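You operate a simulated robot arm through the tools that you are given. There is no shell and no other tool. Be economical: measure what you need, move in short steps, check, and stop when the job is done.

Carry out the task below with a simulated robot arm. There is one attempt and no reset: what you move stays moved.

Task
Stand both bottles and the flask in the bottle crate, then slide it to the back of the workbench.
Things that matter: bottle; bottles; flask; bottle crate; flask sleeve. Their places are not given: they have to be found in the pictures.

Only the result counts: the job must be done as asked and must still hold three seconds after the hand-in. Knocking over, shifting, dropping, spilling or breaking anything else fails it.

Robot
A 6-joint arm with a two-finger parallel gripper, fixed in place. Base frame: the origin is at the foot of the arm, x ahead of it, y to its left, z up; the work surface is at about z = 860. Lengths are in mm, angles in rad, forces in N, time in s.
With the tool pointing down near the work surface it reaches from about 240 to 640 mm from the base axis. Its first joint turns from -1.152 to 1.152 rad. Payload 2.7 kg.
Tool frame: the origin (TCP) lies between the finger pads and is the grasp point; the fingertips stand 23 mm ahead of it; z points along the fingers, y is the line along which they close. Largest opening 94 mm; finger width 38, thickness 10; the body of the gripper, 54 by 96 mm, starts 39 mm behind the TCP.
Orientation is that of the tool frame in the base frame, as [roll, pitch, yaw] about the fixed x, y, z axes, in that order (R = Rz(yaw) Ry(pitch) Rx(roll)). With the fingers straight down and closing along the base's y, the tool's x points along the base's -x, its y along +y and its z along -z.

Tools
- The arm moves only by the tool arm_command. Its argument "series" is a list of rows, each an object (a shift or turn left out is 0, a gripper value left out holds the last) with "translation": the shift along the base's x, y, z in mm, a list of three; "angular": the turn, a rotation vector about the base's x, y, z in rad, a list of three; "jaw": the gripper command, from -1 (shut) to 1 (fully open), values between in proportion. In form: [{"translation": [tx, ty, tz], "angular": [wx, wy, wz], "jaw": jaw}, ...]. A call has 1 to 10 rows; each row is the pose to reach, as a shift and turn from the pose commanded when the call began. Rows are played at 5 a second. More than 50 mm and 0.15 rad between two rows, or a gripper value outside its range, and nothing of the call is played. A pose out of reach is approached as far as the arm can. The call stops where the force on the tool passes 40 N (or 10 N more than at its start, if that is more) or the arm is blocked; 0.2 s more then pass. The fingers move at their own pace (about 45 mm/s each) and stop on an object; they squeeze with about 24 N. The grip force told is the motor's: it shows also when the fingers shut on nothing. Time passes only in rows, and 0.2 s behind the last, so rows that repeat a pose let the fingers close. It gives the time, the measured TCP pose, the force on the tool (base axes), the opening and the grip force at its end, in the units of the frame above (readings bear some noise).
- Cameras (640 x 400 px; columns grow to the right, rows downward): "scene" is fixed at [68.8, -430.2, 1398.1]; the picture's right is [0.81, -0.58, 0.00], its down [-0.36, -0.50, -0.78] and it looks along [0.46, 0.64, -0.62] (base axes); focal length 312 px, centre (320, 200). "wrist" rides on the gripper at [86, 16, -75] in the tool frame; the picture's right is [-0.18, 0.98, 0.00], its down [-0.58, -0.11, -0.81] and it looks along [-0.79, -0.15, 0.59] (tool axes); focal length 243 px, centre (320, 200).
- get_image(camera): a new picture of that camera. The clock stands still meanwhile.
- locate(camera, pixels): for up to 12 pixels [column, row] of the newest picture of that camera ("zoom" is the newest enlarged one), the place [x, y, z] in the base frame of the surface seen there, good to about 2 mm. The clock stands still meanwhile.
- inspect(camera, box): a new picture of the part [left, top, right, bottom] of that camera's present view, enlarged. The clock stands still meanwhile.
- job_done(): hands the job in; it is judged then, once.

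Work in short steps. Measure before you move; look again where a grasp or a placing could have gone wrong, and mend it. You have 80 turns and 46 pictures in all, those below and enlarged ones among them. Open the gripper and draw the arm clear of the work before you hand the job in, unless the task says otherwise; then end with one line.

The tools are called after ">>>" as name(argument=value, ...) on one line, values as JSON. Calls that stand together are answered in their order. arm_command: Moves the arm, as the interface text tells. Its arguments: {"type":"object","properties":{"series":{"type":"array","items":{"type":"object","properties":{"translation":{"type":"array","items":{"type":"number"}},"angular":{"type":"array","items":{"type":"number"}},"jaw":{"type":"number"}}}}},"required":["series"]} The other tools are called the same way: get_image (camera) takes a picture; locate (camera, pixels) gives the place of the surface under pixels of a picture; inspect (camera, box) takes an enlarged picture of a part of a camera's view; job_done () hands the job in.

At the start:

```text
time: 0.0
tcp_pos: [329.4, -58.3, 1114.1]
orientation: [-3.141, 0.001, 3.14]
ft_force: [-0.4, 1.0, -0.4]
width: 94.0
grasp_force: 0.1
```

scene: 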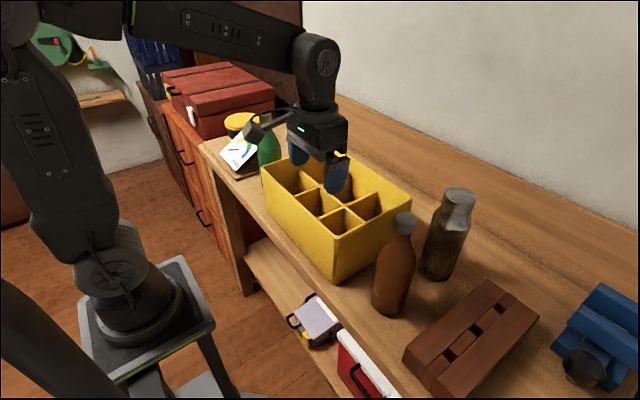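
wrist: 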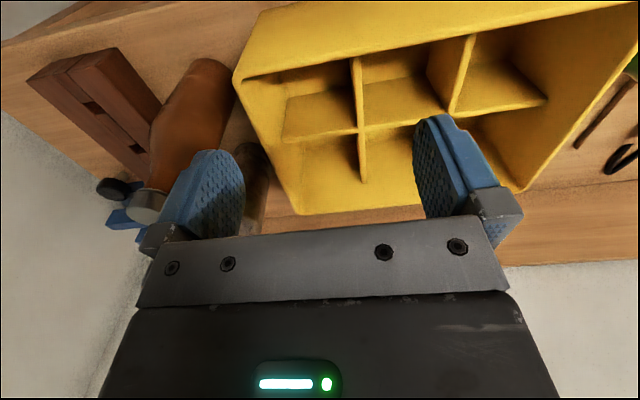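

The scene shows a yellow crate, a brown bottle at (395,265), a grey vessel at (447,235), and a green bottle at (268,145). I'll enlarge the areas to identify each one.

>>> inspect(camera="scene", box=[340, 160, 640, 400])

>>> inspect(camera="scene", box=[200, 90, 420, 290])

```text
1.67 times, centred on (490, 280) of scene
```

zoom: 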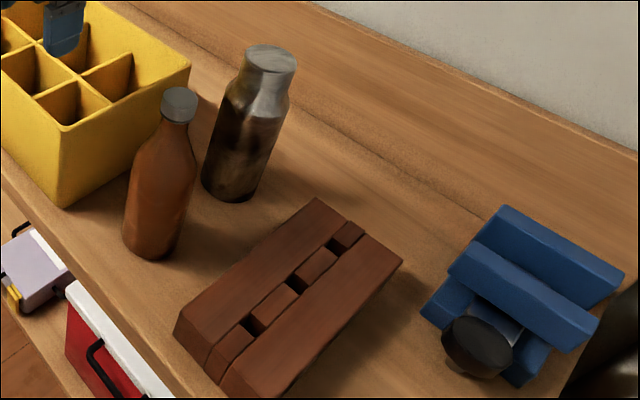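

```text
2.00 times, centred on (310, 190) of scene
```

zoom: 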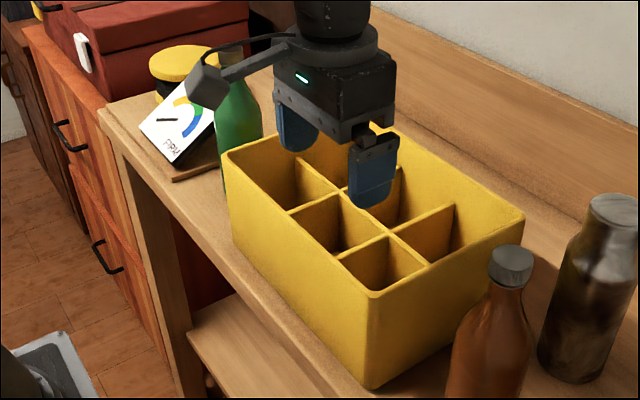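

The blue object at (600,340) with a dark cap is unclear, as is whether the grey vessel wears a sleeve. I'll zoom in on both.

>>> inspect(camera="scene", box=[400, 170, 500, 290])

>>> inspect(camera="scene", box=[520, 270, 640, 400])

```text
3.33 times, centred on (450, 230) of scene
```

zoom: 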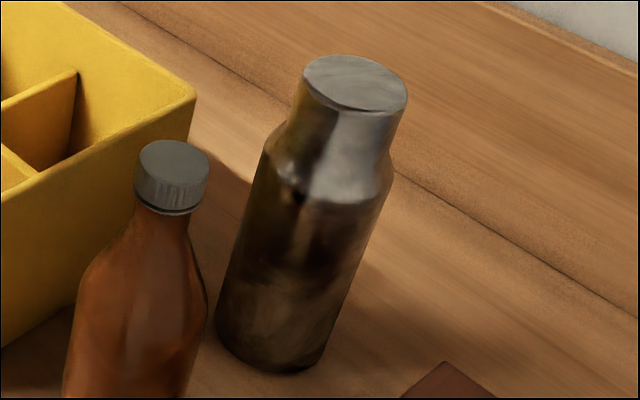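

```text
3.08 times, centred on (580, 335) of scene
```

zoom: 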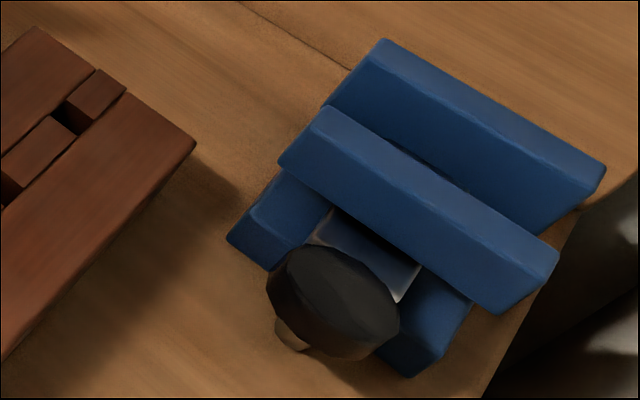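

The grey metal vessel is probably the flask, and the "sleeve" may be one of the crate's cells. I'll measure the crate, the bottles and the surroundings.

>>> get_image(camera="scene")

>>> locate(camera="scene", pixels=[[263, 166], [335, 237], [411, 197], [335, 279], [404, 218], [390, 310], [458, 196], [435, 277], [269, 138], [405, 360], [600, 220], [540, 318]])

>>> locate(camera="wrist", pixels=[[320, 110], [390, 100], [500, 90], [330, 160], [360, 60], [470, 40], [300, 212], [525, 190], [235, 75], [550, 100]])

```text
39 pictures are left
```

scene: 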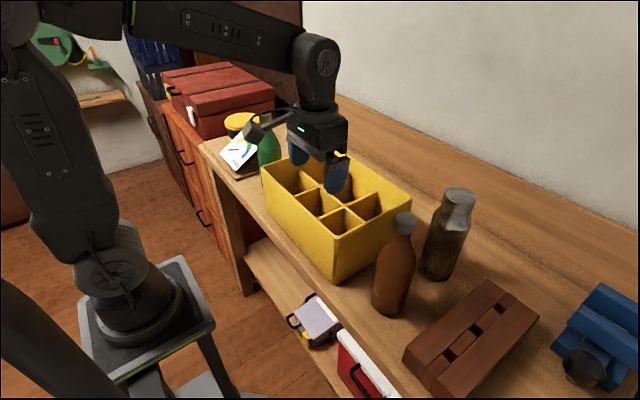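

```text
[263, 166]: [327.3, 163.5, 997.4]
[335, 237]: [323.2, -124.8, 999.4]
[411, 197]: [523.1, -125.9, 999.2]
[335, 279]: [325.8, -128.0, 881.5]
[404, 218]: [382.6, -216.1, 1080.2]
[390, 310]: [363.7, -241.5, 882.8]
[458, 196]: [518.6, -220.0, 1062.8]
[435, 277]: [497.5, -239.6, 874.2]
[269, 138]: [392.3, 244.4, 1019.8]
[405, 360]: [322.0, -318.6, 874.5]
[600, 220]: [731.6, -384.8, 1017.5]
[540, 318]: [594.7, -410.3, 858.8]
```

```text
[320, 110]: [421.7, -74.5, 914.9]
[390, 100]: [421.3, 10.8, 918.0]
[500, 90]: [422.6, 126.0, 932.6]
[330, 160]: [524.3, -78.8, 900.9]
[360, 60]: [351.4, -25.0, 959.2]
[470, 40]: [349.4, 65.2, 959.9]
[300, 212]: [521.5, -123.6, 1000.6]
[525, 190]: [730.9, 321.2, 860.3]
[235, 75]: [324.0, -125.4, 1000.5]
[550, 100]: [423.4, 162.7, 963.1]
```

The crate spans about x 323–523 and y -126–163, with its rim at z=1000. I'll move the arm up and back so I can see into the crate and over the back of the bench.

>>> arm_command(series=[{"translation": [-20, 0, 40]}, {"translation": [-40, 10, 80]}, {"translation": [-60, 30, 120]}, {"translation": [-80, 50, 150]}, {"translation": [-80, 60, 150]}])

>>> get_image(camera="wrist")

>>> get_image(camera="scene")

```text
time: 1.2
tcp_pos: [248.2, 1.7, 1263.4]
orientation: [-3.141, 0.001, -3.142]
ft_force: [0.0, 0.5, -0.3]
width: 94.0
grasp_force: 0.1
```

```text
38 pictures are left
```

wrist: 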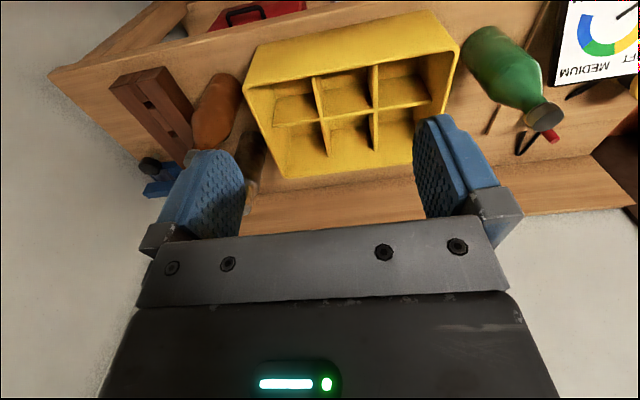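

```text
37 pictures are left
```

scene: 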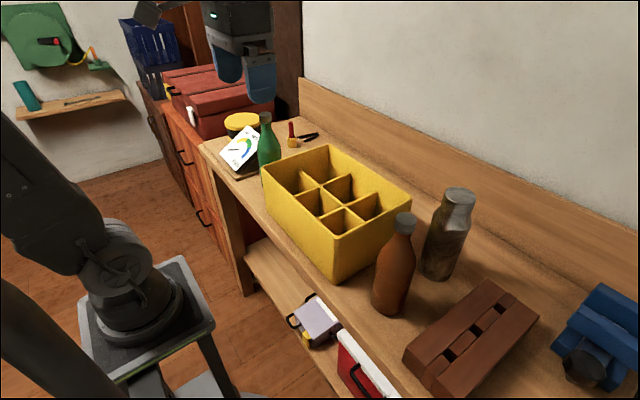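

The full crate is now visible, with 6 cells and the backboard behind it. I'll enlarge the crate in both views to look for a sleeve.

>>> inspect(camera="scene", box=[250, 130, 420, 240])

>>> locate(camera="scene", pixels=[[300, 95], [400, 145], [400, 168], [450, 200], [520, 215], [560, 235], [320, 210], [345, 183], [258, 150], [278, 186], [266, 117], [290, 140]])

>>> inspect(camera="wrist", box=[230, 0, 480, 190])

```text
3.64 times, centred on (335, 185) of scene
```

zoom: 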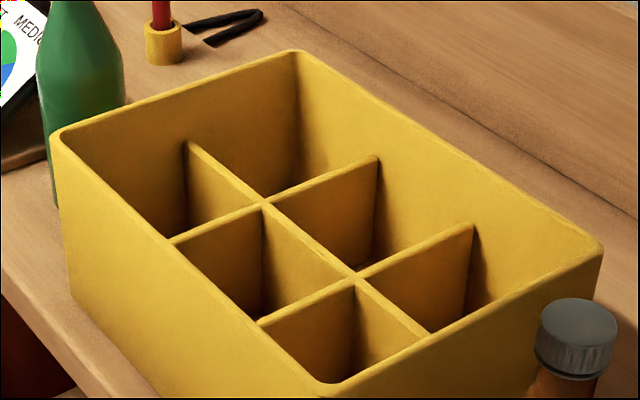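

```text
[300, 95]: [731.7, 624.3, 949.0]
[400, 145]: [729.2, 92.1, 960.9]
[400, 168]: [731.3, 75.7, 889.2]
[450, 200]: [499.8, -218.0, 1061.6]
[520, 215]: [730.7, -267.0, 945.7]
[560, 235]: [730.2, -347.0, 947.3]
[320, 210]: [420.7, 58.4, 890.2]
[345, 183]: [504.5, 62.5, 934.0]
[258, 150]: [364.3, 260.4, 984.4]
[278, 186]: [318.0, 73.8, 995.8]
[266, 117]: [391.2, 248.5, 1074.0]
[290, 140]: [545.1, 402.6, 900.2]
```

```text
2.11 times, centred on (355, 95) of wrist
```

zoom: 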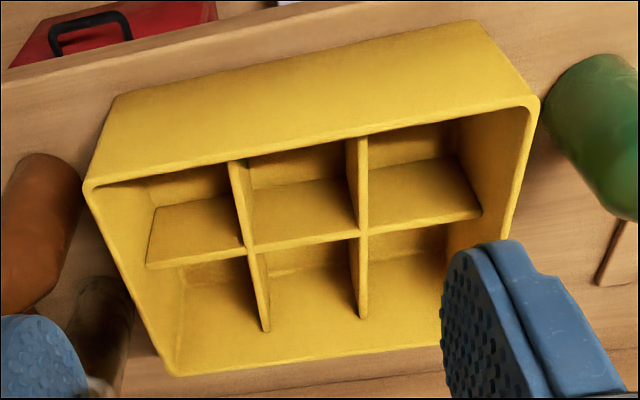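

The crate has six plain cells. Next I'll take a closer look at the flask from the left with the wrist camera to see whether it has a sleeve.

>>> arm_command(series=[{"translation": [10, -30, -30]}, {"translation": [20, -60, -60]}, {"translation": [40, -90, -100]}, {"translation": [60, -100, -130]}, {"translation": [60, -100, -130], "angular": [0, 0, -0.15]}, {"translation": [60, -100, -130], "angular": [0, 0, -0.3]}, {"translation": [60, -100, -130], "angular": [0, 0, -0.3]}])

>>> get_image(camera="wrist")

```text
refused: row 3 steps farther than a row can; nothing moved
```

```text
34 pictures are left
```

wrist: 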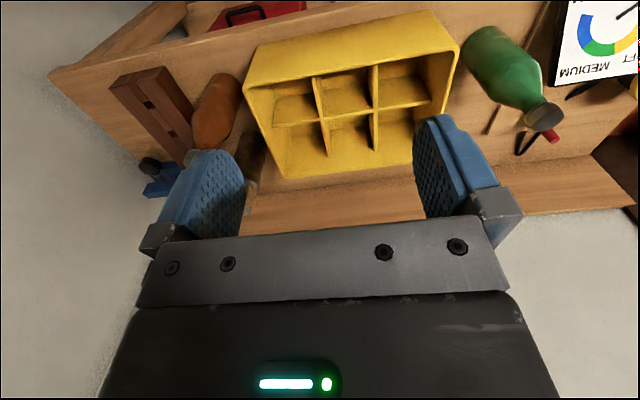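

The step was too long (over 50 mm per row), so nothing moved. I'll repeat it with shorter steps.

>>> arm_command(series=[{"translation": [10, -25, -30]}, {"translation": [20, -50, -60]}, {"translation": [35, -75, -95]}, {"translation": [60, -100, -125]}, {"translation": [60, -100, -130], "angular": [0, 0, -0.14]}, {"translation": [60, -100, -130], "angular": [0, 0, -0.28]}, {"translation": [60, -100, -130], "angular": [0, 0, -0.28]}])

>>> get_image(camera="wrist")

```text
time: 2.8
tcp_pos: [310.5, -97.9, 1133.1]
orientation: [3.141, 0.0, 2.86]
ft_force: [0.6, 0.5, -0.3]
width: 94.0
grasp_force: 0.0
```

```text
33 pictures are left
```

wrist: 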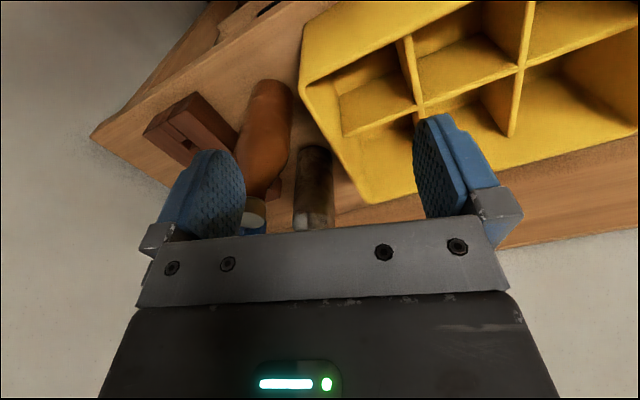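

The flask shows at (313,185), so I'll enlarge it. I'll also zoom the scene view on the flask and brown bottle for width measurements.

>>> inspect(camera="wrist", box=[230, 130, 390, 240])

>>> locate(camera="zoom", pixels=[[260, 80], [330, 80], [390, 80], [270, 200], [330, 200], [390, 200], [270, 300], [330, 300], [385, 300], [260, 370], [320, 370], [390, 370]])

>>> locate(camera="scene", pixels=[[446, 193], [472, 198], [460, 205], [445, 230], [440, 255], [425, 245], [462, 245], [405, 215], [398, 219], [412, 219], [395, 270], [375, 285]])

```text
3.64 times, centred on (310, 185) of wrist
```

zoom: 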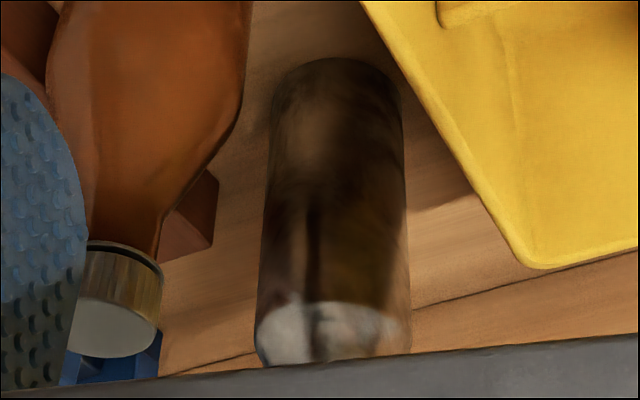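

```text
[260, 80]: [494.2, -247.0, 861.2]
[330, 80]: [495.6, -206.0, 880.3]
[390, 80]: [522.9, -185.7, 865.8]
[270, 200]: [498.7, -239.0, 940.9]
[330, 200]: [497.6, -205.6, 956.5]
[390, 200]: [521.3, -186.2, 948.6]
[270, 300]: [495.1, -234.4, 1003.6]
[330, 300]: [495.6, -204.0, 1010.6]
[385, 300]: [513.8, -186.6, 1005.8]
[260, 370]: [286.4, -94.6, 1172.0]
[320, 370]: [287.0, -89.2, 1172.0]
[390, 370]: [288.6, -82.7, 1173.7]
```

```text
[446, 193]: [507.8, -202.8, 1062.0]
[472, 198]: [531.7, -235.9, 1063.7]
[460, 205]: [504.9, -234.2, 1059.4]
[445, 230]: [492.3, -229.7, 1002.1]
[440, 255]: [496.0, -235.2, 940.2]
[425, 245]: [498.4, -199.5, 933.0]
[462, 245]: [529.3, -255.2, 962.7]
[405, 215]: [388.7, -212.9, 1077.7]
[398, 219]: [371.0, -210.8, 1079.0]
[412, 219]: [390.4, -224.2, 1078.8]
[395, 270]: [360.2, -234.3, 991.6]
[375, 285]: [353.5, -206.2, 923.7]
```

The flask is a metal cylinder about 74 mm across, centred near (522,-221), with a narrower top above z≈1010. The chart at (240,150) has writing on it, so I'll read that and check the vise-like object.

>>> inspect(camera="scene", box=[210, 100, 330, 180])

>>> inspect(camera="scene", box=[410, 180, 490, 290])

>>> locate(camera="zoom", pixels=[[345, 40], [330, 110], [300, 130], [340, 150], [300, 180], [300, 220], [280, 260], [280, 300], [390, 100], [385, 160], [360, 250], [330, 330]])

```text
5.00 times, centred on (270, 140) of scene
```

zoom: 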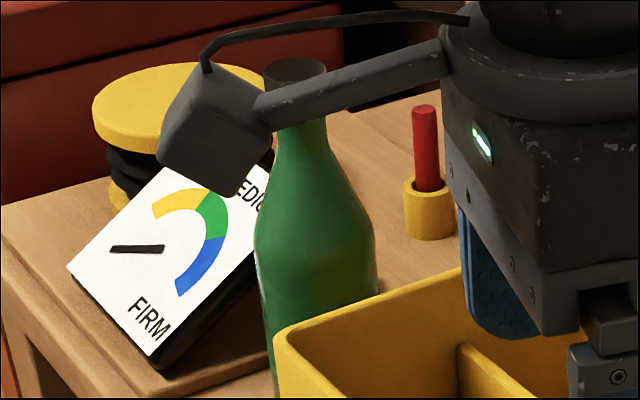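

```text
3.64 times, centred on (450, 235) of scene
```

zoom: 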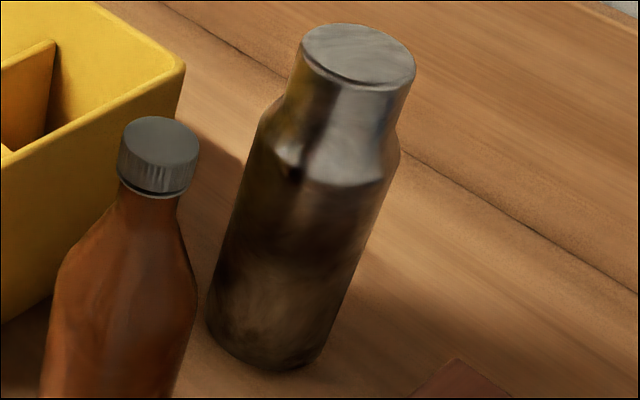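

```text
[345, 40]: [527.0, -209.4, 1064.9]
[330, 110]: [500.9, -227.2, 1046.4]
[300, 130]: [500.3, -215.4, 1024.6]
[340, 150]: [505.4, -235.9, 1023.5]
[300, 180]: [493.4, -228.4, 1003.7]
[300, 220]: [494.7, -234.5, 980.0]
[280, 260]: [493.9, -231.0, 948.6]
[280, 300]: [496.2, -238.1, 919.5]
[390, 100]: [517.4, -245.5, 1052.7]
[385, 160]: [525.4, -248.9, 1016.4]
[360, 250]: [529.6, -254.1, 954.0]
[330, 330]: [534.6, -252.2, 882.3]
```

The flask has body radius ≈34 and centre (526,-220), and its top is about 52 mm across at z 1015–1063. I'll move above it at a safe height and straighten the yaw.

>>> arm_command(series=[{"translation": [40, -10, 10], "angular": [0, 0, 0.14]}, {"translation": [80, -20, 10], "angular": [0, 0, 0.2816]}, {"translation": [120, -45, 10], "angular": [0, 0, 0.2816]}, {"translation": [155, -75, 10], "angular": [0, 0, 0.2816]}, {"translation": [190, -105, 10], "angular": [0, 0, 0.2816]}, {"translation": [215.5, -122, 5], "angular": [0, 0, 0.2816]}, {"translation": [215.5, -122, 5], "angular": [0, 0, 0.2816]}])

>>> get_image(camera="scene")

```text
time: 4.4
tcp_pos: [527.3, -218.2, 1138.0]
orientation: [-3.141, -0.001, -3.139]
ft_force: [0.2, 0.2, -0.4]
width: 94.0
grasp_force: 0.1
```

```text
29 pictures are left
```

scene: 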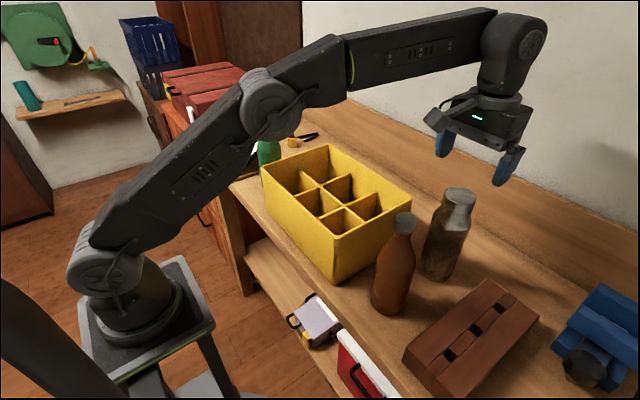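

The gripper is above the flask. I'll descend to z≈1042 and close on the top.

>>> arm_command(series=[{"translation": [-1, -1.5, -45]}, {"translation": [-1, -1.5, -75]}, {"translation": [-1, -1.5, -95]}, {"translation": [-1, -1.5, -95], "jaw": -1}, {"translation": [-1, -1.5, -95], "jaw": -1}, {"translation": [-1, -1.5, -95], "jaw": -1}, {"translation": [-1, -1.5, -95], "jaw": -1}])

```text
time: 6.0
tcp_pos: [526.0, -222.3, 1044.5]
orientation: [3.141, 0.002, -3.139]
ft_force: [0.0, 0.7, 2.9]
width: 56.2
grasp_force: 24.1
```

It gripped at 56 mm. I'll lift 40 mm and look for slip or a sleeve staying behind.

>>> arm_command(series=[{"translation": [0, 0, 10]}, {"translation": [0, 0, 25]}, {"translation": [0, 0, 40]}, {"translation": [0, 0, 40]}])

>>> inspect(camera="scene", box=[380, 110, 540, 290])

```text
time: 7.0
tcp_pos: [524.5, -220.4, 1084.4]
orientation: [3.14, -0.002, -3.14]
ft_force: [-0.3, 0.0, -3.3]
width: 53.8
grasp_force: 24.0
```

```text
2.22 times, centred on (460, 200) of scene
```

zoom: 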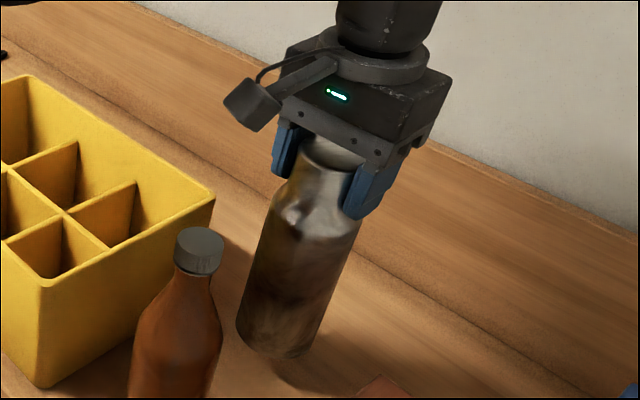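

The flask lifted cleanly in one piece (about 3 N). Now I'll measure the crate's cells precisely.

>>> inspect(camera="scene", box=[250, 130, 420, 240])

>>> locate(camera="zoom", pixels=[[187, 143], [172, 242], [377, 158], [258, 322], [473, 225], [430, 333], [263, 203], [354, 278], [300, 250], [225, 180], [445, 290], [330, 330]])

>>> locate(camera="zoom", pixels=[[235, 300], [270, 310], [345, 260], [255, 185], [190, 215], [225, 175], [372, 245], [350, 370], [440, 320], [465, 300], [600, 255], [340, 385]])

```text
3.64 times, centred on (335, 185) of scene
```

zoom: 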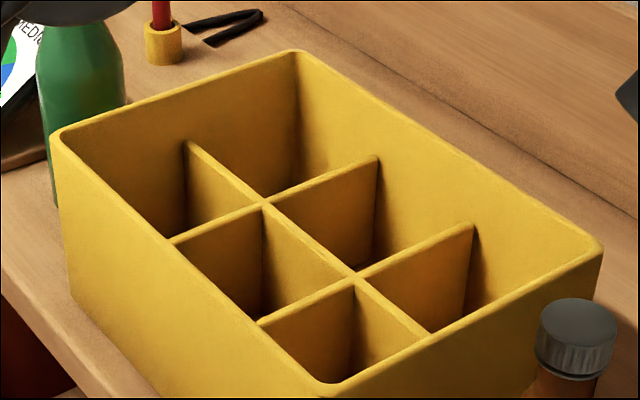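

```text
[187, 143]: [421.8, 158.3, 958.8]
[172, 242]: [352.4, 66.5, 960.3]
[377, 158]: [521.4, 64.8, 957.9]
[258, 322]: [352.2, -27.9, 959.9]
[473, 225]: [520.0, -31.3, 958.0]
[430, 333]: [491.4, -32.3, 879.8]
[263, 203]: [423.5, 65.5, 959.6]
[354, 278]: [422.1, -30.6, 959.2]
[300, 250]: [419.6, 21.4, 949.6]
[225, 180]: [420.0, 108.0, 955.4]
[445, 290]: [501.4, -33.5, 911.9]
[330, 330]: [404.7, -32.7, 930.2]
```

```text
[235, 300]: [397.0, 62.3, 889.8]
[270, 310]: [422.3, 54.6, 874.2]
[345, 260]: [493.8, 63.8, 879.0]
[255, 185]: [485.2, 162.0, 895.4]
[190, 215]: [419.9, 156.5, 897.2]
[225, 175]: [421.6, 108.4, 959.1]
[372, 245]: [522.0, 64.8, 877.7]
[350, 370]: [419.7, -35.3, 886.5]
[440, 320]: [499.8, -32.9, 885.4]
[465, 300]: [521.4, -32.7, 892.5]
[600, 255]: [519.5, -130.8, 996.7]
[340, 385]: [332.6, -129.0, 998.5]
```

Cells are about 90 mm wide with centres at x≈373/471 and y≈-78/17/113. The divider tops are at 959 and the floor is near 866. I'll lift the flask above the rim and move it over the rear-middle cell (471,17).

>>> arm_command(series=[{"translation": [0, 0, 45]}, {"translation": [0, 0, 90]}, {"translation": [0, 0, 130]}, {"translation": [-10, 40, 130]}, {"translation": [-20, 80, 130]}, {"translation": [-30, 120, 130]}, {"translation": [-40, 160, 130]}, {"translation": [-50, 200, 130]}, {"translation": [-54, 238, 130]}, {"translation": [-54, 238, 130]}])

>>> get_image(camera="scene")

>>> get_image(camera="wrist")

```text
time: 9.2
tcp_pos: [471.3, 14.0, 1213.2]
orientation: [-3.141, 0.001, -3.139]
ft_force: [-0.1, -0.3, -3.1]
width: 53.8
grasp_force: 24.0
out of reach, approached as far as the arm can: row 3
```

```text
26 pictures are left
```

scene: 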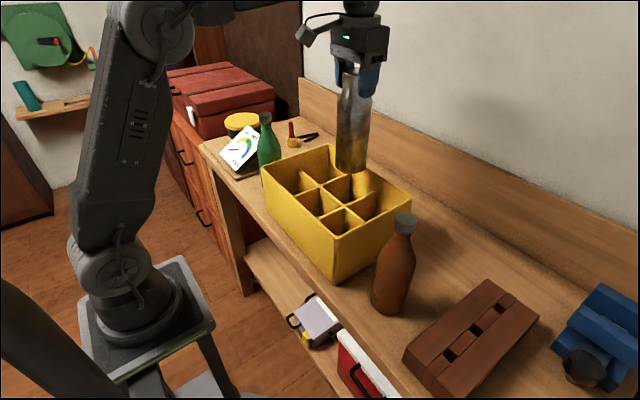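

```text
25 pictures are left
```

wrist: 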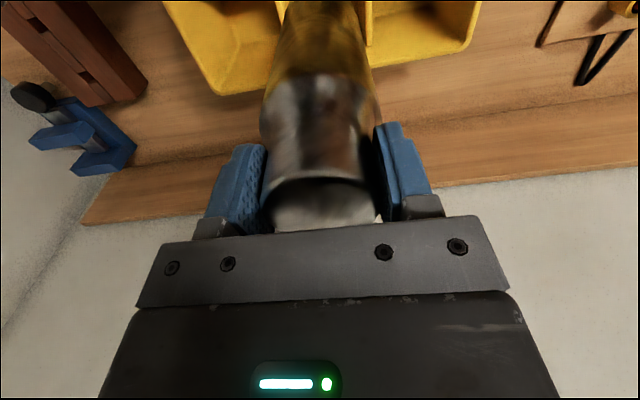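

The flask is over the rear-middle cell. I'll locate points on its sides and base to check its centring before lowering.

>>> locate(camera="scene", pixels=[[350, 168], [340, 160], [364, 160], [352, 130], [340, 125], [368, 125], [352, 80]])

```text
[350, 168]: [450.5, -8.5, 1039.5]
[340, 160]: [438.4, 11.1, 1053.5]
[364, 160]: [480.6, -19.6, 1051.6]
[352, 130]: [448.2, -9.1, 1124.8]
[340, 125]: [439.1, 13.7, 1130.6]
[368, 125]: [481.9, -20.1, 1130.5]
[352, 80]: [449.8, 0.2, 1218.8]
```

The flask axis is near (473,13) and the cell centre is (471,17). I'll shift slightly and lower it to just above the floor.

>>> arm_command(series=[{"translation": [-1, 3, -30]}, {"translation": [-1, 3, -65]}, {"translation": [-1, 3, -100]}, {"translation": [-1, 3, -130]}, {"translation": [-1, 3, -150]}, {"translation": [-1, 3, -150]}])

```text
time: 10.6
tcp_pos: [470.0, 18.4, 1064.4]
orientation: [3.142, 0.0, -3.141]
ft_force: [-0.4, 0.0, -3.7]
width: 53.8
grasp_force: 24.0
```

No contact so far. I'll step down a few mm at a time until it touches the floor.

>>> arm_command(series=[{"translation": [0, 0, -4]}, {"translation": [0, 0, -7]}, {"translation": [0, 0, -9]}, {"translation": [0, 0, -10]}, {"translation": [0, 0, -10]}])

```text
time: 11.8
tcp_pos: [470.2, 18.4, 1056.4]
orientation: [3.141, 0.003, -3.141]
ft_force: [-0.3, 1.2, 20.2]
width: 53.7
grasp_force: 23.9
```

It touched the floor at z≈1056 (20 N). I'll ease up 2 mm, then open and rise.

>>> arm_command(series=[{"translation": [0, 0, 2]}, {"translation": [0, 0, 2], "jaw": 0.6}, {"translation": [0, 0, 2], "jaw": 0.6}, {"translation": [0, 0, 2], "jaw": 0.6}, {"translation": [0, 0, 30], "jaw": 0.6}, {"translation": [0, 0, 70], "jaw": 0.6}, {"translation": [0, 0, 110], "jaw": 0.6}, {"translation": [0, 0, 110], "jaw": 0.6}])

>>> inspect(camera="scene", box=[240, 80, 440, 330])

>>> locate(camera="scene", pixels=[[335, 237], [263, 166], [411, 197]])

```text
time: 13.6
tcp_pos: [467.4, 17.0, 1162.6]
orientation: [3.141, -0.001, -3.139]
ft_force: [0.3, 0.2, -1.3]
width: 75.3
grasp_force: 0.0
```

```text
1.60 times, centred on (340, 205) of scene
```

zoom: 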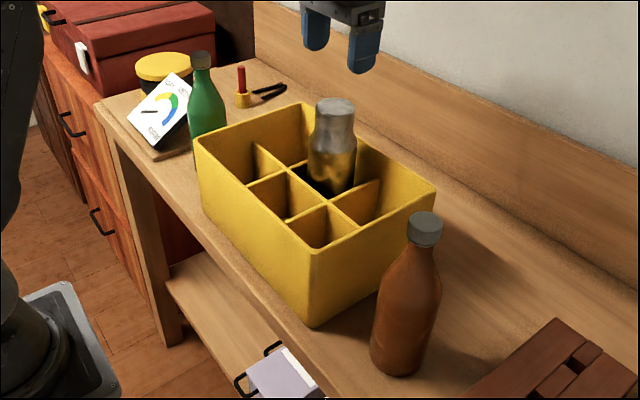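

```text
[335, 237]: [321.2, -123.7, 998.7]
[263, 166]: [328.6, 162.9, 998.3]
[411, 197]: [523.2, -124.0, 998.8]
```

The flask stands in the cell, but there's a black patch at about (315,180) in the zoom. I'll look closer.

>>> inspect(camera="scene", box=[300, 130, 380, 220])

>>> locate(camera="zoom", pixels=[[225, 190], [250, 230], [215, 170], [280, 270], [335, 40], [320, 160], [300, 200], [385, 200]])

```text
4.44 times, centred on (340, 175) of scene
```

zoom: 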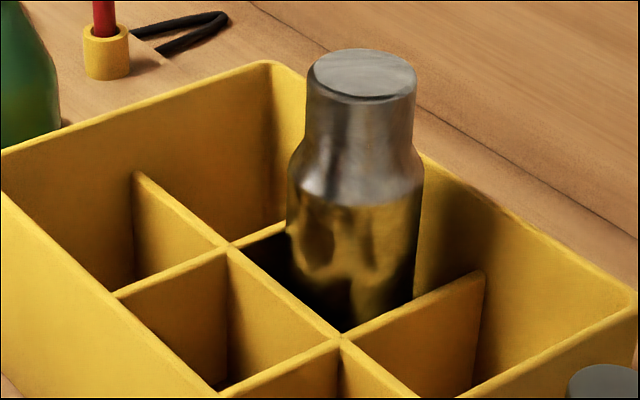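

```text
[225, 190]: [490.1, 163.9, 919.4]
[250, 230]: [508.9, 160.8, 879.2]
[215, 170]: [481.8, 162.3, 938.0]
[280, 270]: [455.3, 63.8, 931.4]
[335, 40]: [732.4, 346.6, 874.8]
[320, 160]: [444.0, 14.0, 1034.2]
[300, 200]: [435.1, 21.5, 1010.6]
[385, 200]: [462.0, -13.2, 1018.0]
```

The inside of that cell now looks black. I can't tell if it's shadow or a lining, so I'll recheck after the arm moves away. Next I'll measure the brown bottle's cap.

>>> inspect(camera="scene", box=[360, 200, 430, 320])

>>> locate(camera="zoom", pixels=[[340, 45], [310, 45], [370, 45], [340, 60], [340, 30], [315, 75], [340, 85], [365, 75], [335, 115], [320, 180], [320, 280], [260, 250]])

```text
3.33 times, centred on (395, 260) of scene
```

zoom: 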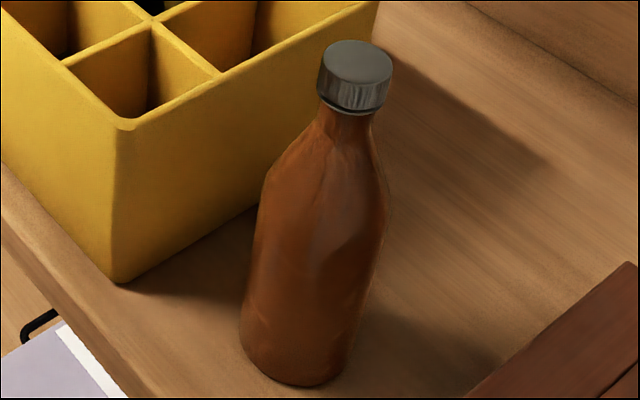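

```text
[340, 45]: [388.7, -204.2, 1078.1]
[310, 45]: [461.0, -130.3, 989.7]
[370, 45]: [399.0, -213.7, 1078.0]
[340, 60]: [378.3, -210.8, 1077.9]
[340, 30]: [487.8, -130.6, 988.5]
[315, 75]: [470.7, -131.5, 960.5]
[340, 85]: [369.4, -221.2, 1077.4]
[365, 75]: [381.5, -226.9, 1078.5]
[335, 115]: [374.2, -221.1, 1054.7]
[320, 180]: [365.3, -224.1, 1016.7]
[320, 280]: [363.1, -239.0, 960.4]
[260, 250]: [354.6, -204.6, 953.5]
```

The brown cap centre is ≈(385,-216), top z 1078, about 34 mm across. I'll travel above it at the current height.

>>> arm_command(series=[{"translation": [-15, -40, 0]}, {"translation": [-30, -80, 0]}, {"translation": [-45, -120, 0]}, {"translation": [-60, -160, 0]}, {"translation": [-75, -200, 0]}, {"translation": [-83, -233.5, -10]}, {"translation": [-83, -233.5, -20]}, {"translation": [-83, -233.5, -20]}])

>>> inspect(camera="scene", box=[240, 110, 440, 260])

```text
time: 15.4
tcp_pos: [387.2, -215.5, 1144.7]
orientation: [3.14, -0.001, -3.14]
ft_force: [-0.3, 0.2, -0.3]
width: 75.3
grasp_force: 0.0
```

```text
2.67 times, centred on (340, 185) of scene
```

zoom: 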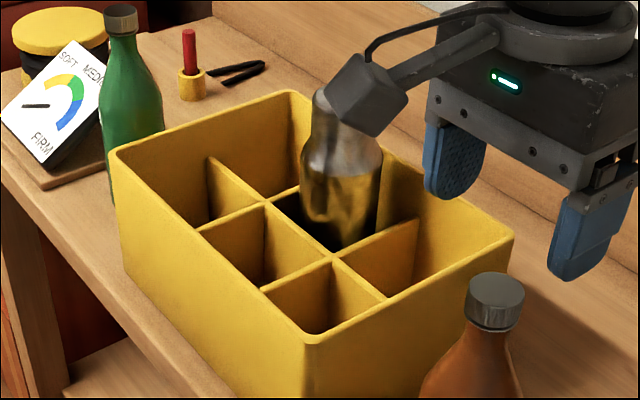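

The flask is upright, and the black patch lies exactly on the divider surface, so it's shadow. I'll descend onto the brown cap and close.

>>> arm_command(series=[{"translation": [-2, 0, -30]}, {"translation": [-2, 0, -60]}, {"translation": [-2, 0, -80]}, {"translation": [-2, 0, -80]}, {"translation": [-2, 0, -80], "jaw": -1}, {"translation": [-2, 0, -80], "jaw": -1}, {"translation": [-2, 0, -80], "jaw": -1}, {"translation": [-2, 0, -80], "jaw": -1}])

```text
time: 17.2
tcp_pos: [385.9, -211.8, 1063.0]
orientation: [-3.14, 0.0, -3.14]
ft_force: [-0.2, -1.1, 1.2]
width: 30.9
grasp_force: 24.2
```

It gripped at 31 mm. I'll lift 40 mm and check the picture.

>>> arm_command(series=[{"translation": [0, 0, 10]}, {"translation": [0, 0, 25]}, {"translation": [0, 0, 40]}, {"translation": [0, 0, 40]}])

>>> inspect(camera="scene", box=[340, 140, 480, 330])

```text
time: 18.2
tcp_pos: [383.2, -214.0, 1103.2]
orientation: [3.141, -0.002, -3.139]
ft_force: [0.5, -0.7, -3.3]
width: 31.2
grasp_force: 24.3
```

```text
2.11 times, centred on (410, 235) of scene
```

zoom: 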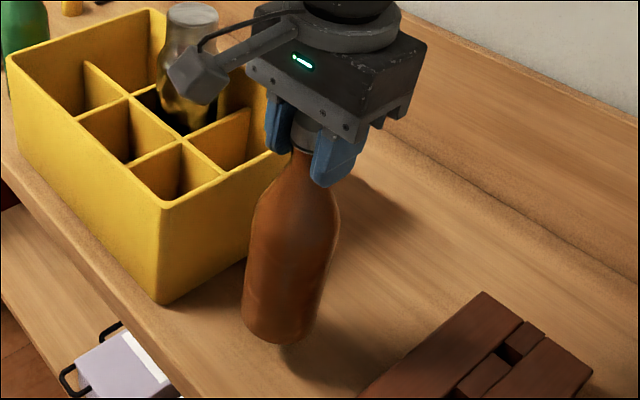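

The brown bottle is held straight. I'll raise it above the rim and over the front-right cell (373,-78).

>>> arm_command(series=[{"translation": [0, 0, 45]}, {"translation": [0, 0, 90]}, {"translation": [0, 0, 130]}, {"translation": [-3, 35, 130]}, {"translation": [-6, 70, 130]}, {"translation": [-9, 105, 130]}, {"translation": [-11, 136, 130]}, {"translation": [-11, 136, 130]}])

>>> inspect(camera="scene", box=[220, 40, 440, 240])

```text
time: 20.0
tcp_pos: [372.5, -78.1, 1234.1]
orientation: [-3.141, 0.001, -3.141]
ft_force: [0.5, 0.2, -3.7]
width: 31.2
grasp_force: 23.5
```

```text
2.00 times, centred on (330, 140) of scene
```

zoom: 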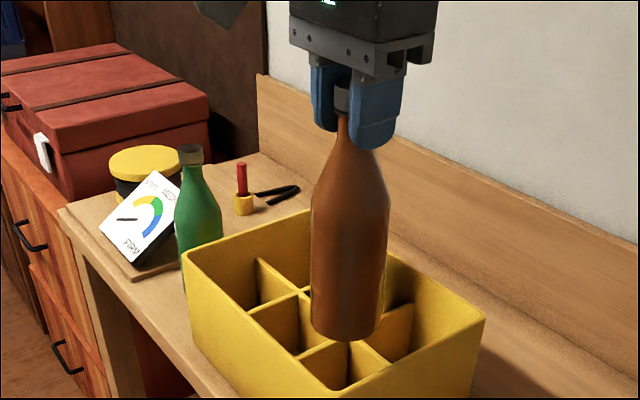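

I'll check the bottle's axis from its side points.

>>> locate(camera="zoom", pixels=[[315, 320], [345, 325], [380, 310], [315, 230], [345, 230], [383, 230], [345, 340]])

```text
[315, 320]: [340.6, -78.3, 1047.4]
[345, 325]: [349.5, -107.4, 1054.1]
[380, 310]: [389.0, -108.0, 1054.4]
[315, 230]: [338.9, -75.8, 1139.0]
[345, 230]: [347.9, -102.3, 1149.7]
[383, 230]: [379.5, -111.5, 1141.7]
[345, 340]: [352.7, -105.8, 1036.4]
```

The axis is near (371,-81) with r≈33, and the cell centre is (373.5,-77.5). I'll shift slightly and lower.

>>> arm_command(series=[{"translation": [1.5, 3, -30]}, {"translation": [1.5, 3, -65]}, {"translation": [1.5, 3, -100]}, {"translation": [1.5, 3, -130]}, {"translation": [1.5, 3, -148]}, {"translation": [1.5, 3, -148]}])

```text
time: 21.4
tcp_pos: [371.9, -77.4, 1082.9]
orientation: [-3.14, 0.001, -3.138]
ft_force: [0.5, 0.3, -4.2]
width: 31.4
grasp_force: 24.1
```

Nothing has touched yet. I'll step down slowly to the floor.

>>> arm_command(series=[{"translation": [0, 0, -3]}, {"translation": [0, 0, -5]}, {"translation": [0, 0, -7]}, {"translation": [0, 0, -8]}, {"translation": [0, 0, -8]}])

```text
time: 22.6
tcp_pos: [373.9, -75.9, 1077.7]
orientation: [-3.141, -0.001, -3.141]
ft_force: [0.4, -0.7, -4.5]
width: 31.1
grasp_force: 23.9
```

Still hanging freely (-4.5 N), so I'll go down a little more.

>>> arm_command(series=[{"translation": [0, 0, -2]}, {"translation": [0, 0, -4]}, {"translation": [0, 0, -6]}, {"translation": [0, 0, -6]}])

```text
time: 23.6
tcp_pos: [373.5, -74.6, 1071.6]
orientation: [-3.14, 0.0, -3.141]
ft_force: [0.5, -0.3, -3.8]
width: 31.2
grasp_force: 23.6
```

Still free. I'll continue down slowly.

>>> arm_command(series=[{"translation": [0, 0, -2]}, {"translation": [0, 0, -4]}, {"translation": [0, 0, -5]}, {"translation": [0, 0, -5]}])

>>> get_image(camera="scene")

>>> locate(camera="scene", pixels=[[345, 143], [340, 146], [350, 144], [345, 150], [331, 220], [335, 237]])

```text
time: 24.6
tcp_pos: [375.5, -74.7, 1067.8]
orientation: [-3.141, 0.005, -3.139]
ft_force: [-1.0, -3.2, 21.1]
width: 31.6
grasp_force: 23.9
```

```text
18 pictures are left
```

scene: 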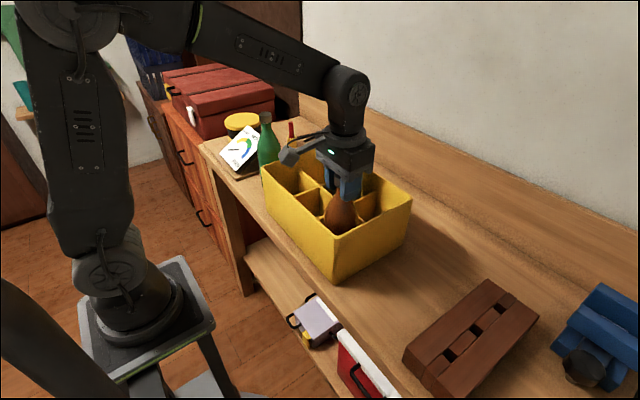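

```text
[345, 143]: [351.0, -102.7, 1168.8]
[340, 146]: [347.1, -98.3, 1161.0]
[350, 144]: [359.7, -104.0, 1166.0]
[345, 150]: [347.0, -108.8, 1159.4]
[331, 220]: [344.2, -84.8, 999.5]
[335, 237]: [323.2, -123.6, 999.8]
```

It bottomed at 1067.8 (floor ≈866). I'll ease up 1 mm, open moderately and rise.

>>> arm_command(series=[{"translation": [-1, 0, 2]}, {"translation": [-1, 0, 2], "jaw": 0.3}, {"translation": [-1, 0, 2], "jaw": 0.3}, {"translation": [-1, 0, 2], "jaw": 0.3}, {"translation": [-1, 0, 40], "jaw": 0.3}, {"translation": [-1, 0, 80], "jaw": 0.3}, {"translation": [-1, 0, 110], "jaw": 0.3}, {"translation": [-1, 40, 110], "jaw": 0.3}, {"translation": [-1, 80, 110], "jaw": 0.3}, {"translation": [-1, 120, 110], "jaw": 0.3}])

>>> inspect(camera="scene", box=[230, 100, 430, 260])

>>> locate(camera="zoom", pixels=[[110, 25], [94, 28], [124, 28], [110, 40], [112, 60], [110, 80], [350, 100], [330, 95], [375, 100], [335, 170], [370, 170], [310, 195]])

```text
time: 26.8
tcp_pos: [373.5, 42.9, 1177.2]
orientation: [-3.141, 0.001, -3.14]
ft_force: [-0.8, -0.3, -0.3]
width: 61.0
grasp_force: 0.1
```

```text
2.50 times, centred on (330, 180) of scene
```

zoom: 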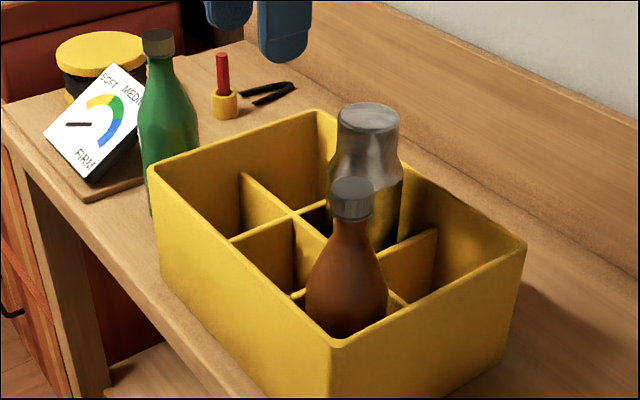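

```text
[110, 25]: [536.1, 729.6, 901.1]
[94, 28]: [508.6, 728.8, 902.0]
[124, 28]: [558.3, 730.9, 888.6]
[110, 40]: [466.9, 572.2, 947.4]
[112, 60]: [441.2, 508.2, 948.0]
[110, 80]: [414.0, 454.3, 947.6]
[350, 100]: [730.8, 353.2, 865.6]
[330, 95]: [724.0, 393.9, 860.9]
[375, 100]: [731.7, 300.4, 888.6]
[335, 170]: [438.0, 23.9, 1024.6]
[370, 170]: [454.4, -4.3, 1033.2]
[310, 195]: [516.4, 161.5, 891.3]
```

The brown bottle stands well. Now I'll locate the green cap at zoom (158,40) and the flask's top at (370,115).

>>> locate(camera="zoom", pixels=[[146, 36], [158, 33], [172, 37], [158, 42], [150, 50], [168, 52], [160, 70], [150, 120], [190, 120], [168, 160], [370, 112], [350, 185]])

>>> inspect(camera="scene", box=[230, 100, 310, 190])

>>> locate(camera="zoom", pixels=[[140, 65], [160, 55], [180, 62], [157, 72], [145, 90], [175, 90], [160, 120], [130, 220], [165, 220], [215, 220], [120, 290], [215, 270]])

```text
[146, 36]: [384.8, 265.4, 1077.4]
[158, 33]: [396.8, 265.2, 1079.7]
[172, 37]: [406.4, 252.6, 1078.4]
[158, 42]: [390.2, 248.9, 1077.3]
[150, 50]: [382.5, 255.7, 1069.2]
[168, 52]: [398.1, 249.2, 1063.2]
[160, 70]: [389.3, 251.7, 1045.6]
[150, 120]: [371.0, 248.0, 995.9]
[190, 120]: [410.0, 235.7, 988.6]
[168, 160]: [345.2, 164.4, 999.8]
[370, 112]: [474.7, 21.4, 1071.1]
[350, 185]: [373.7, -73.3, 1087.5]
```

```text
4.44 times, centred on (270, 145) of scene
```

zoom: 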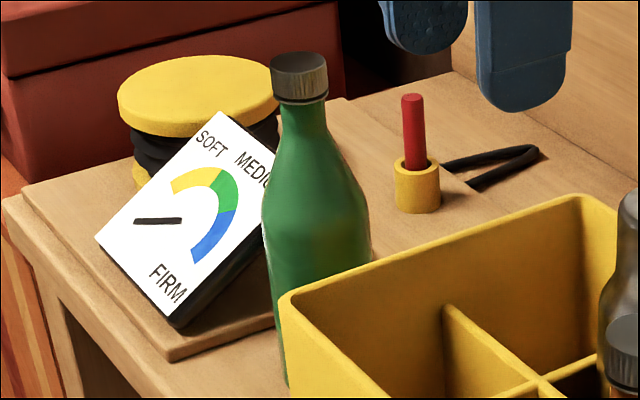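

```text
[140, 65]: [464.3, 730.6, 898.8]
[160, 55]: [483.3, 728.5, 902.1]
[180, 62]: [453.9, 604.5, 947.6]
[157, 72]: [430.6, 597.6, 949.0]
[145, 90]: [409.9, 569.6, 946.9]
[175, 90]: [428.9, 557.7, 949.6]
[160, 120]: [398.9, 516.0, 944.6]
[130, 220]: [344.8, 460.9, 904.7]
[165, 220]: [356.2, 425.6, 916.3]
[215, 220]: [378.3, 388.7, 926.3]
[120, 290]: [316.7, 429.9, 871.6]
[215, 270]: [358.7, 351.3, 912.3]
```

Flask top is 1071, consistent with standing on the floor. I'll refine the green cap position using the proper pixels (299,65).

>>> locate(camera="zoom", pixels=[[299, 63], [274, 64], [324, 64], [299, 55], [299, 74], [299, 95], [276, 90], [323, 90], [300, 125], [268, 230], [310, 230], [360, 220]])

```text
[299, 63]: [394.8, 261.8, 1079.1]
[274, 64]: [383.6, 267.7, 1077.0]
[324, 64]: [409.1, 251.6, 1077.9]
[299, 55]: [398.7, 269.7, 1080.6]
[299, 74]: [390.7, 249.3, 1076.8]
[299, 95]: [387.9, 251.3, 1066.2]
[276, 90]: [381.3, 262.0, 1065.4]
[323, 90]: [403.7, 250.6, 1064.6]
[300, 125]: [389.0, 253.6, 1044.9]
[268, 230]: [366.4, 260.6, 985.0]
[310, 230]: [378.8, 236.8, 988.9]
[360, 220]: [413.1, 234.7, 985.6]
```

The green cap centre is ≈(396,261), top 1079. I'll move above it.

>>> arm_command(series=[{"translation": [4, 40, 0]}, {"translation": [8, 80, 0]}, {"translation": [12, 120, 0]}, {"translation": [16, 160, 0]}, {"translation": [20, 200, -15]}, {"translation": [22.5, 218, -30]}, {"translation": [22.5, 218, -30]}, {"translation": [22.5, 218, -30]}])

```text
time: 28.6
tcp_pos: [392.9, 262.4, 1148.6]
orientation: [-3.141, -0.001, -3.14]
ft_force: [0.4, 0.1, 0.8]
width: 61.2
grasp_force: 0.1
```

Measured (393,262,1148.6). I'll adjust x by +2.5, descend to about 1064 and close.

>>> arm_command(series=[{"translation": [2.5, -1, -35]}, {"translation": [2.5, -1, -65]}, {"translation": [2.5, -1, -85]}, {"translation": [2.5, -1, -85]}, {"translation": [2.5, -1, -85], "jaw": -1}, {"translation": [2.5, -1, -85], "jaw": -1}, {"translation": [2.5, -1, -85], "jaw": -1}, {"translation": [2.5, -1, -85], "jaw": -1}])

>>> arm_command(series=[{"translation": [0, 0, 10]}, {"translation": [0, 0, 25]}, {"translation": [0, 0, 40]}, {"translation": [0, 0, 40]}])

>>> get_image(camera="scene")

```text
time: 30.4
tcp_pos: [400.8, 260.9, 1065.0]
orientation: [-3.141, 0.001, -3.139]
ft_force: [0.5, 1.0, 0.1]
width: 31.3
grasp_force: 24.5
```

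```text
time: 31.4
tcp_pos: [398.9, 261.8, 1103.4]
orientation: [3.139, -0.001, -3.139]
ft_force: [-0.3, -0.2, -4.3]
width: 31.1
grasp_force: 23.9
```

```text
15 pictures are left
```

scene: 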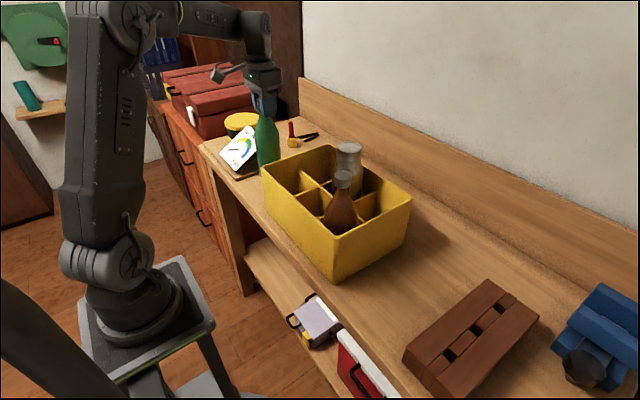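

The green bottle is held. I'll lift it above the rim and move over the front-left cell (373,113).

>>> arm_command(series=[{"translation": [0, 0, 45]}, {"translation": [0, 0, 90]}, {"translation": [0, 0, 132]}, {"translation": [-6, -38, 132]}, {"translation": [-12, -76, 132]}, {"translation": [-19, -114, 132]}, {"translation": [-25, -148.5, 132]}, {"translation": [-25, -148.5, 132]}])

>>> inspect(camera="scene", box=[200, 30, 420, 230])

```text
time: 33.2
tcp_pos: [373.0, 112.7, 1233.7]
orientation: [3.141, 0.001, -3.14]
ft_force: [0.1, 0.2, -3.6]
width: 31.1
grasp_force: 23.7
```

```text
2.00 times, centred on (310, 130) of scene
```

zoom: 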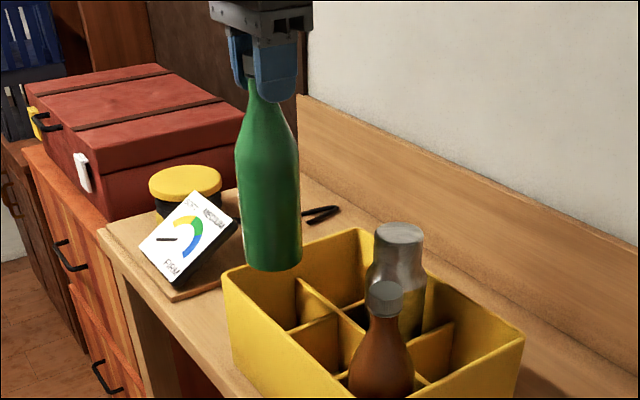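

I'll check the hanging bottle's axis near its base and higher up.

>>> locate(camera="zoom", pixels=[[245, 250], [268, 255], [298, 250], [240, 170], [264, 170], [296, 170], [270, 268]])

```text
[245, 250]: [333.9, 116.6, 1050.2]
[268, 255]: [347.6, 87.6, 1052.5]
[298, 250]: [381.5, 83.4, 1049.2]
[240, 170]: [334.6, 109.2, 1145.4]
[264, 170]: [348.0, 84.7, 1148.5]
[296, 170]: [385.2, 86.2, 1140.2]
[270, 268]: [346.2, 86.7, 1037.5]
```

The axis is ≈(368,114) and the cell centre is (373.5,113). I'll shift +5 in x and lower to near the floor.

>>> arm_command(series=[{"translation": [5, -1, -15]}, {"translation": [5, -1, -60]}, {"translation": [5, -1, -100]}, {"translation": [5, -1, -130]}, {"translation": [5, -1, -150]}, {"translation": [5, -1, -156]}, {"translation": [5, -1, -159]}, {"translation": [5, -1, -159]}])

```text
time: 35.0
tcp_pos: [377.7, 110.7, 1075.2]
orientation: [-3.14, 0.001, -3.141]
ft_force: [-0.2, 0.5, -4.2]
width: 31.4
grasp_force: 24.0
```

Still free at 1075, so I'll continue slowly to contact.

>>> arm_command(series=[{"translation": [0, 0, -2]}, {"translation": [0, 0, -4]}, {"translation": [0, 0, -5.5]}, {"translation": [0, 0, -5.5]}])

```text
time: 36.0
tcp_pos: [379.7, 111.2, 1071.6]
orientation: [3.139, 0.003, -3.14]
ft_force: [-3.5, 3.2, 12.2]
width: 31.3
grasp_force: 24.0
```

It touched the floor at about 1070 (12 N). I'll release, rise, and retract for a view.

>>> arm_command(series=[{"translation": [0, 0, 0]}, {"translation": [0, 0, 0], "jaw": 0.3}, {"translation": [0, 0, 0], "jaw": 0.3}, {"translation": [0, 0, 0], "jaw": 0.3}, {"translation": [0, 0, 40], "jaw": 0.3}, {"translation": [0, 0, 80], "jaw": 0.3}, {"translation": [-30, 0, 110], "jaw": 0.3}, {"translation": [-70, -20, 110], "jaw": -1}, {"translation": [-110, -40, 110], "jaw": -1}, {"translation": [-130, -60, 110], "jaw": -1}])

>>> get_image(camera="scene")

>>> get_image(camera="wrist")

```text
time: 38.2
tcp_pos: [247.0, 54.8, 1178.9]
orientation: [-3.141, 0.001, -3.14]
ft_force: [0.9, 0.6, 0.2]
width: 0.0
grasp_force: 9.2
```

```text
13 pictures are left
```

scene: 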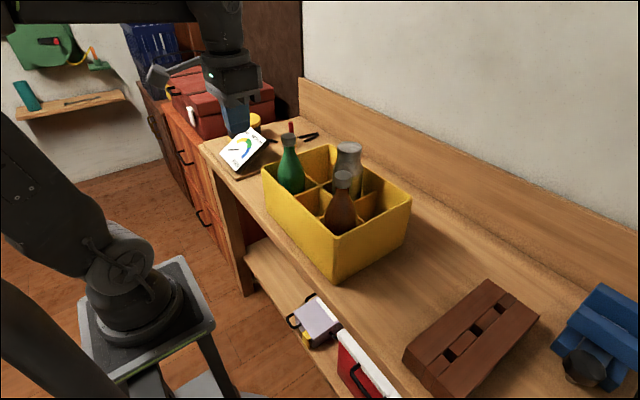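

```text
12 pictures are left
```

wrist: 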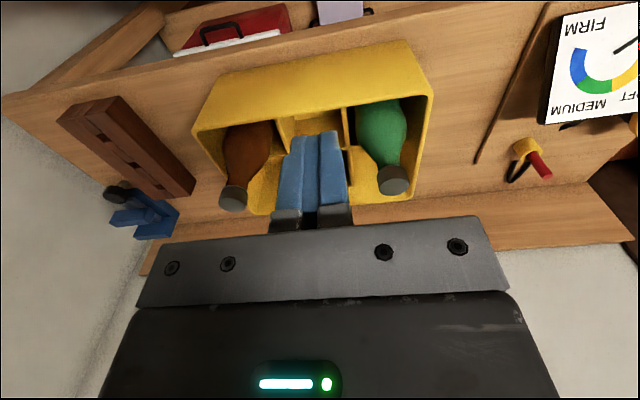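

All three vessels stand in the crate. The bench behind is clear to the backboard at x=731. I'll lower the open gripper in front of the crate, so two finger edges push symmetrically about y=18.5, with the TCP at z≈971 so the gripper body stays above the rim.

>>> arm_command(series=[{"translation": [0, -18, -40], "jaw": 1}, {"translation": [5, -36, -80], "jaw": 1}, {"translation": [10, -36, -120], "jaw": 1}, {"translation": [15, -36, -160], "jaw": 1}, {"translation": [20, -36, -200], "jaw": 1}, {"translation": [20, -36, -208], "jaw": 1}, {"translation": [20, -36, -208], "jaw": 1}])

>>> get_image(camera="scene")

```text
time: 39.8
tcp_pos: [268.5, 14.4, 971.6]
orientation: [3.141, -0.001, -3.139]
ft_force: [0.2, 0.3, 0.2]
width: 94.1
grasp_force: 0.0
```

```text
11 pictures are left
```

scene: 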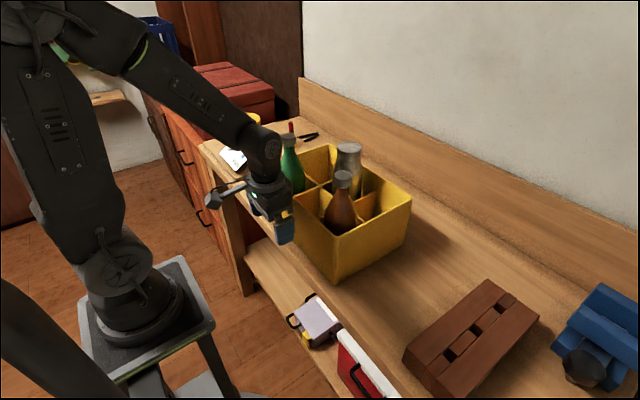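

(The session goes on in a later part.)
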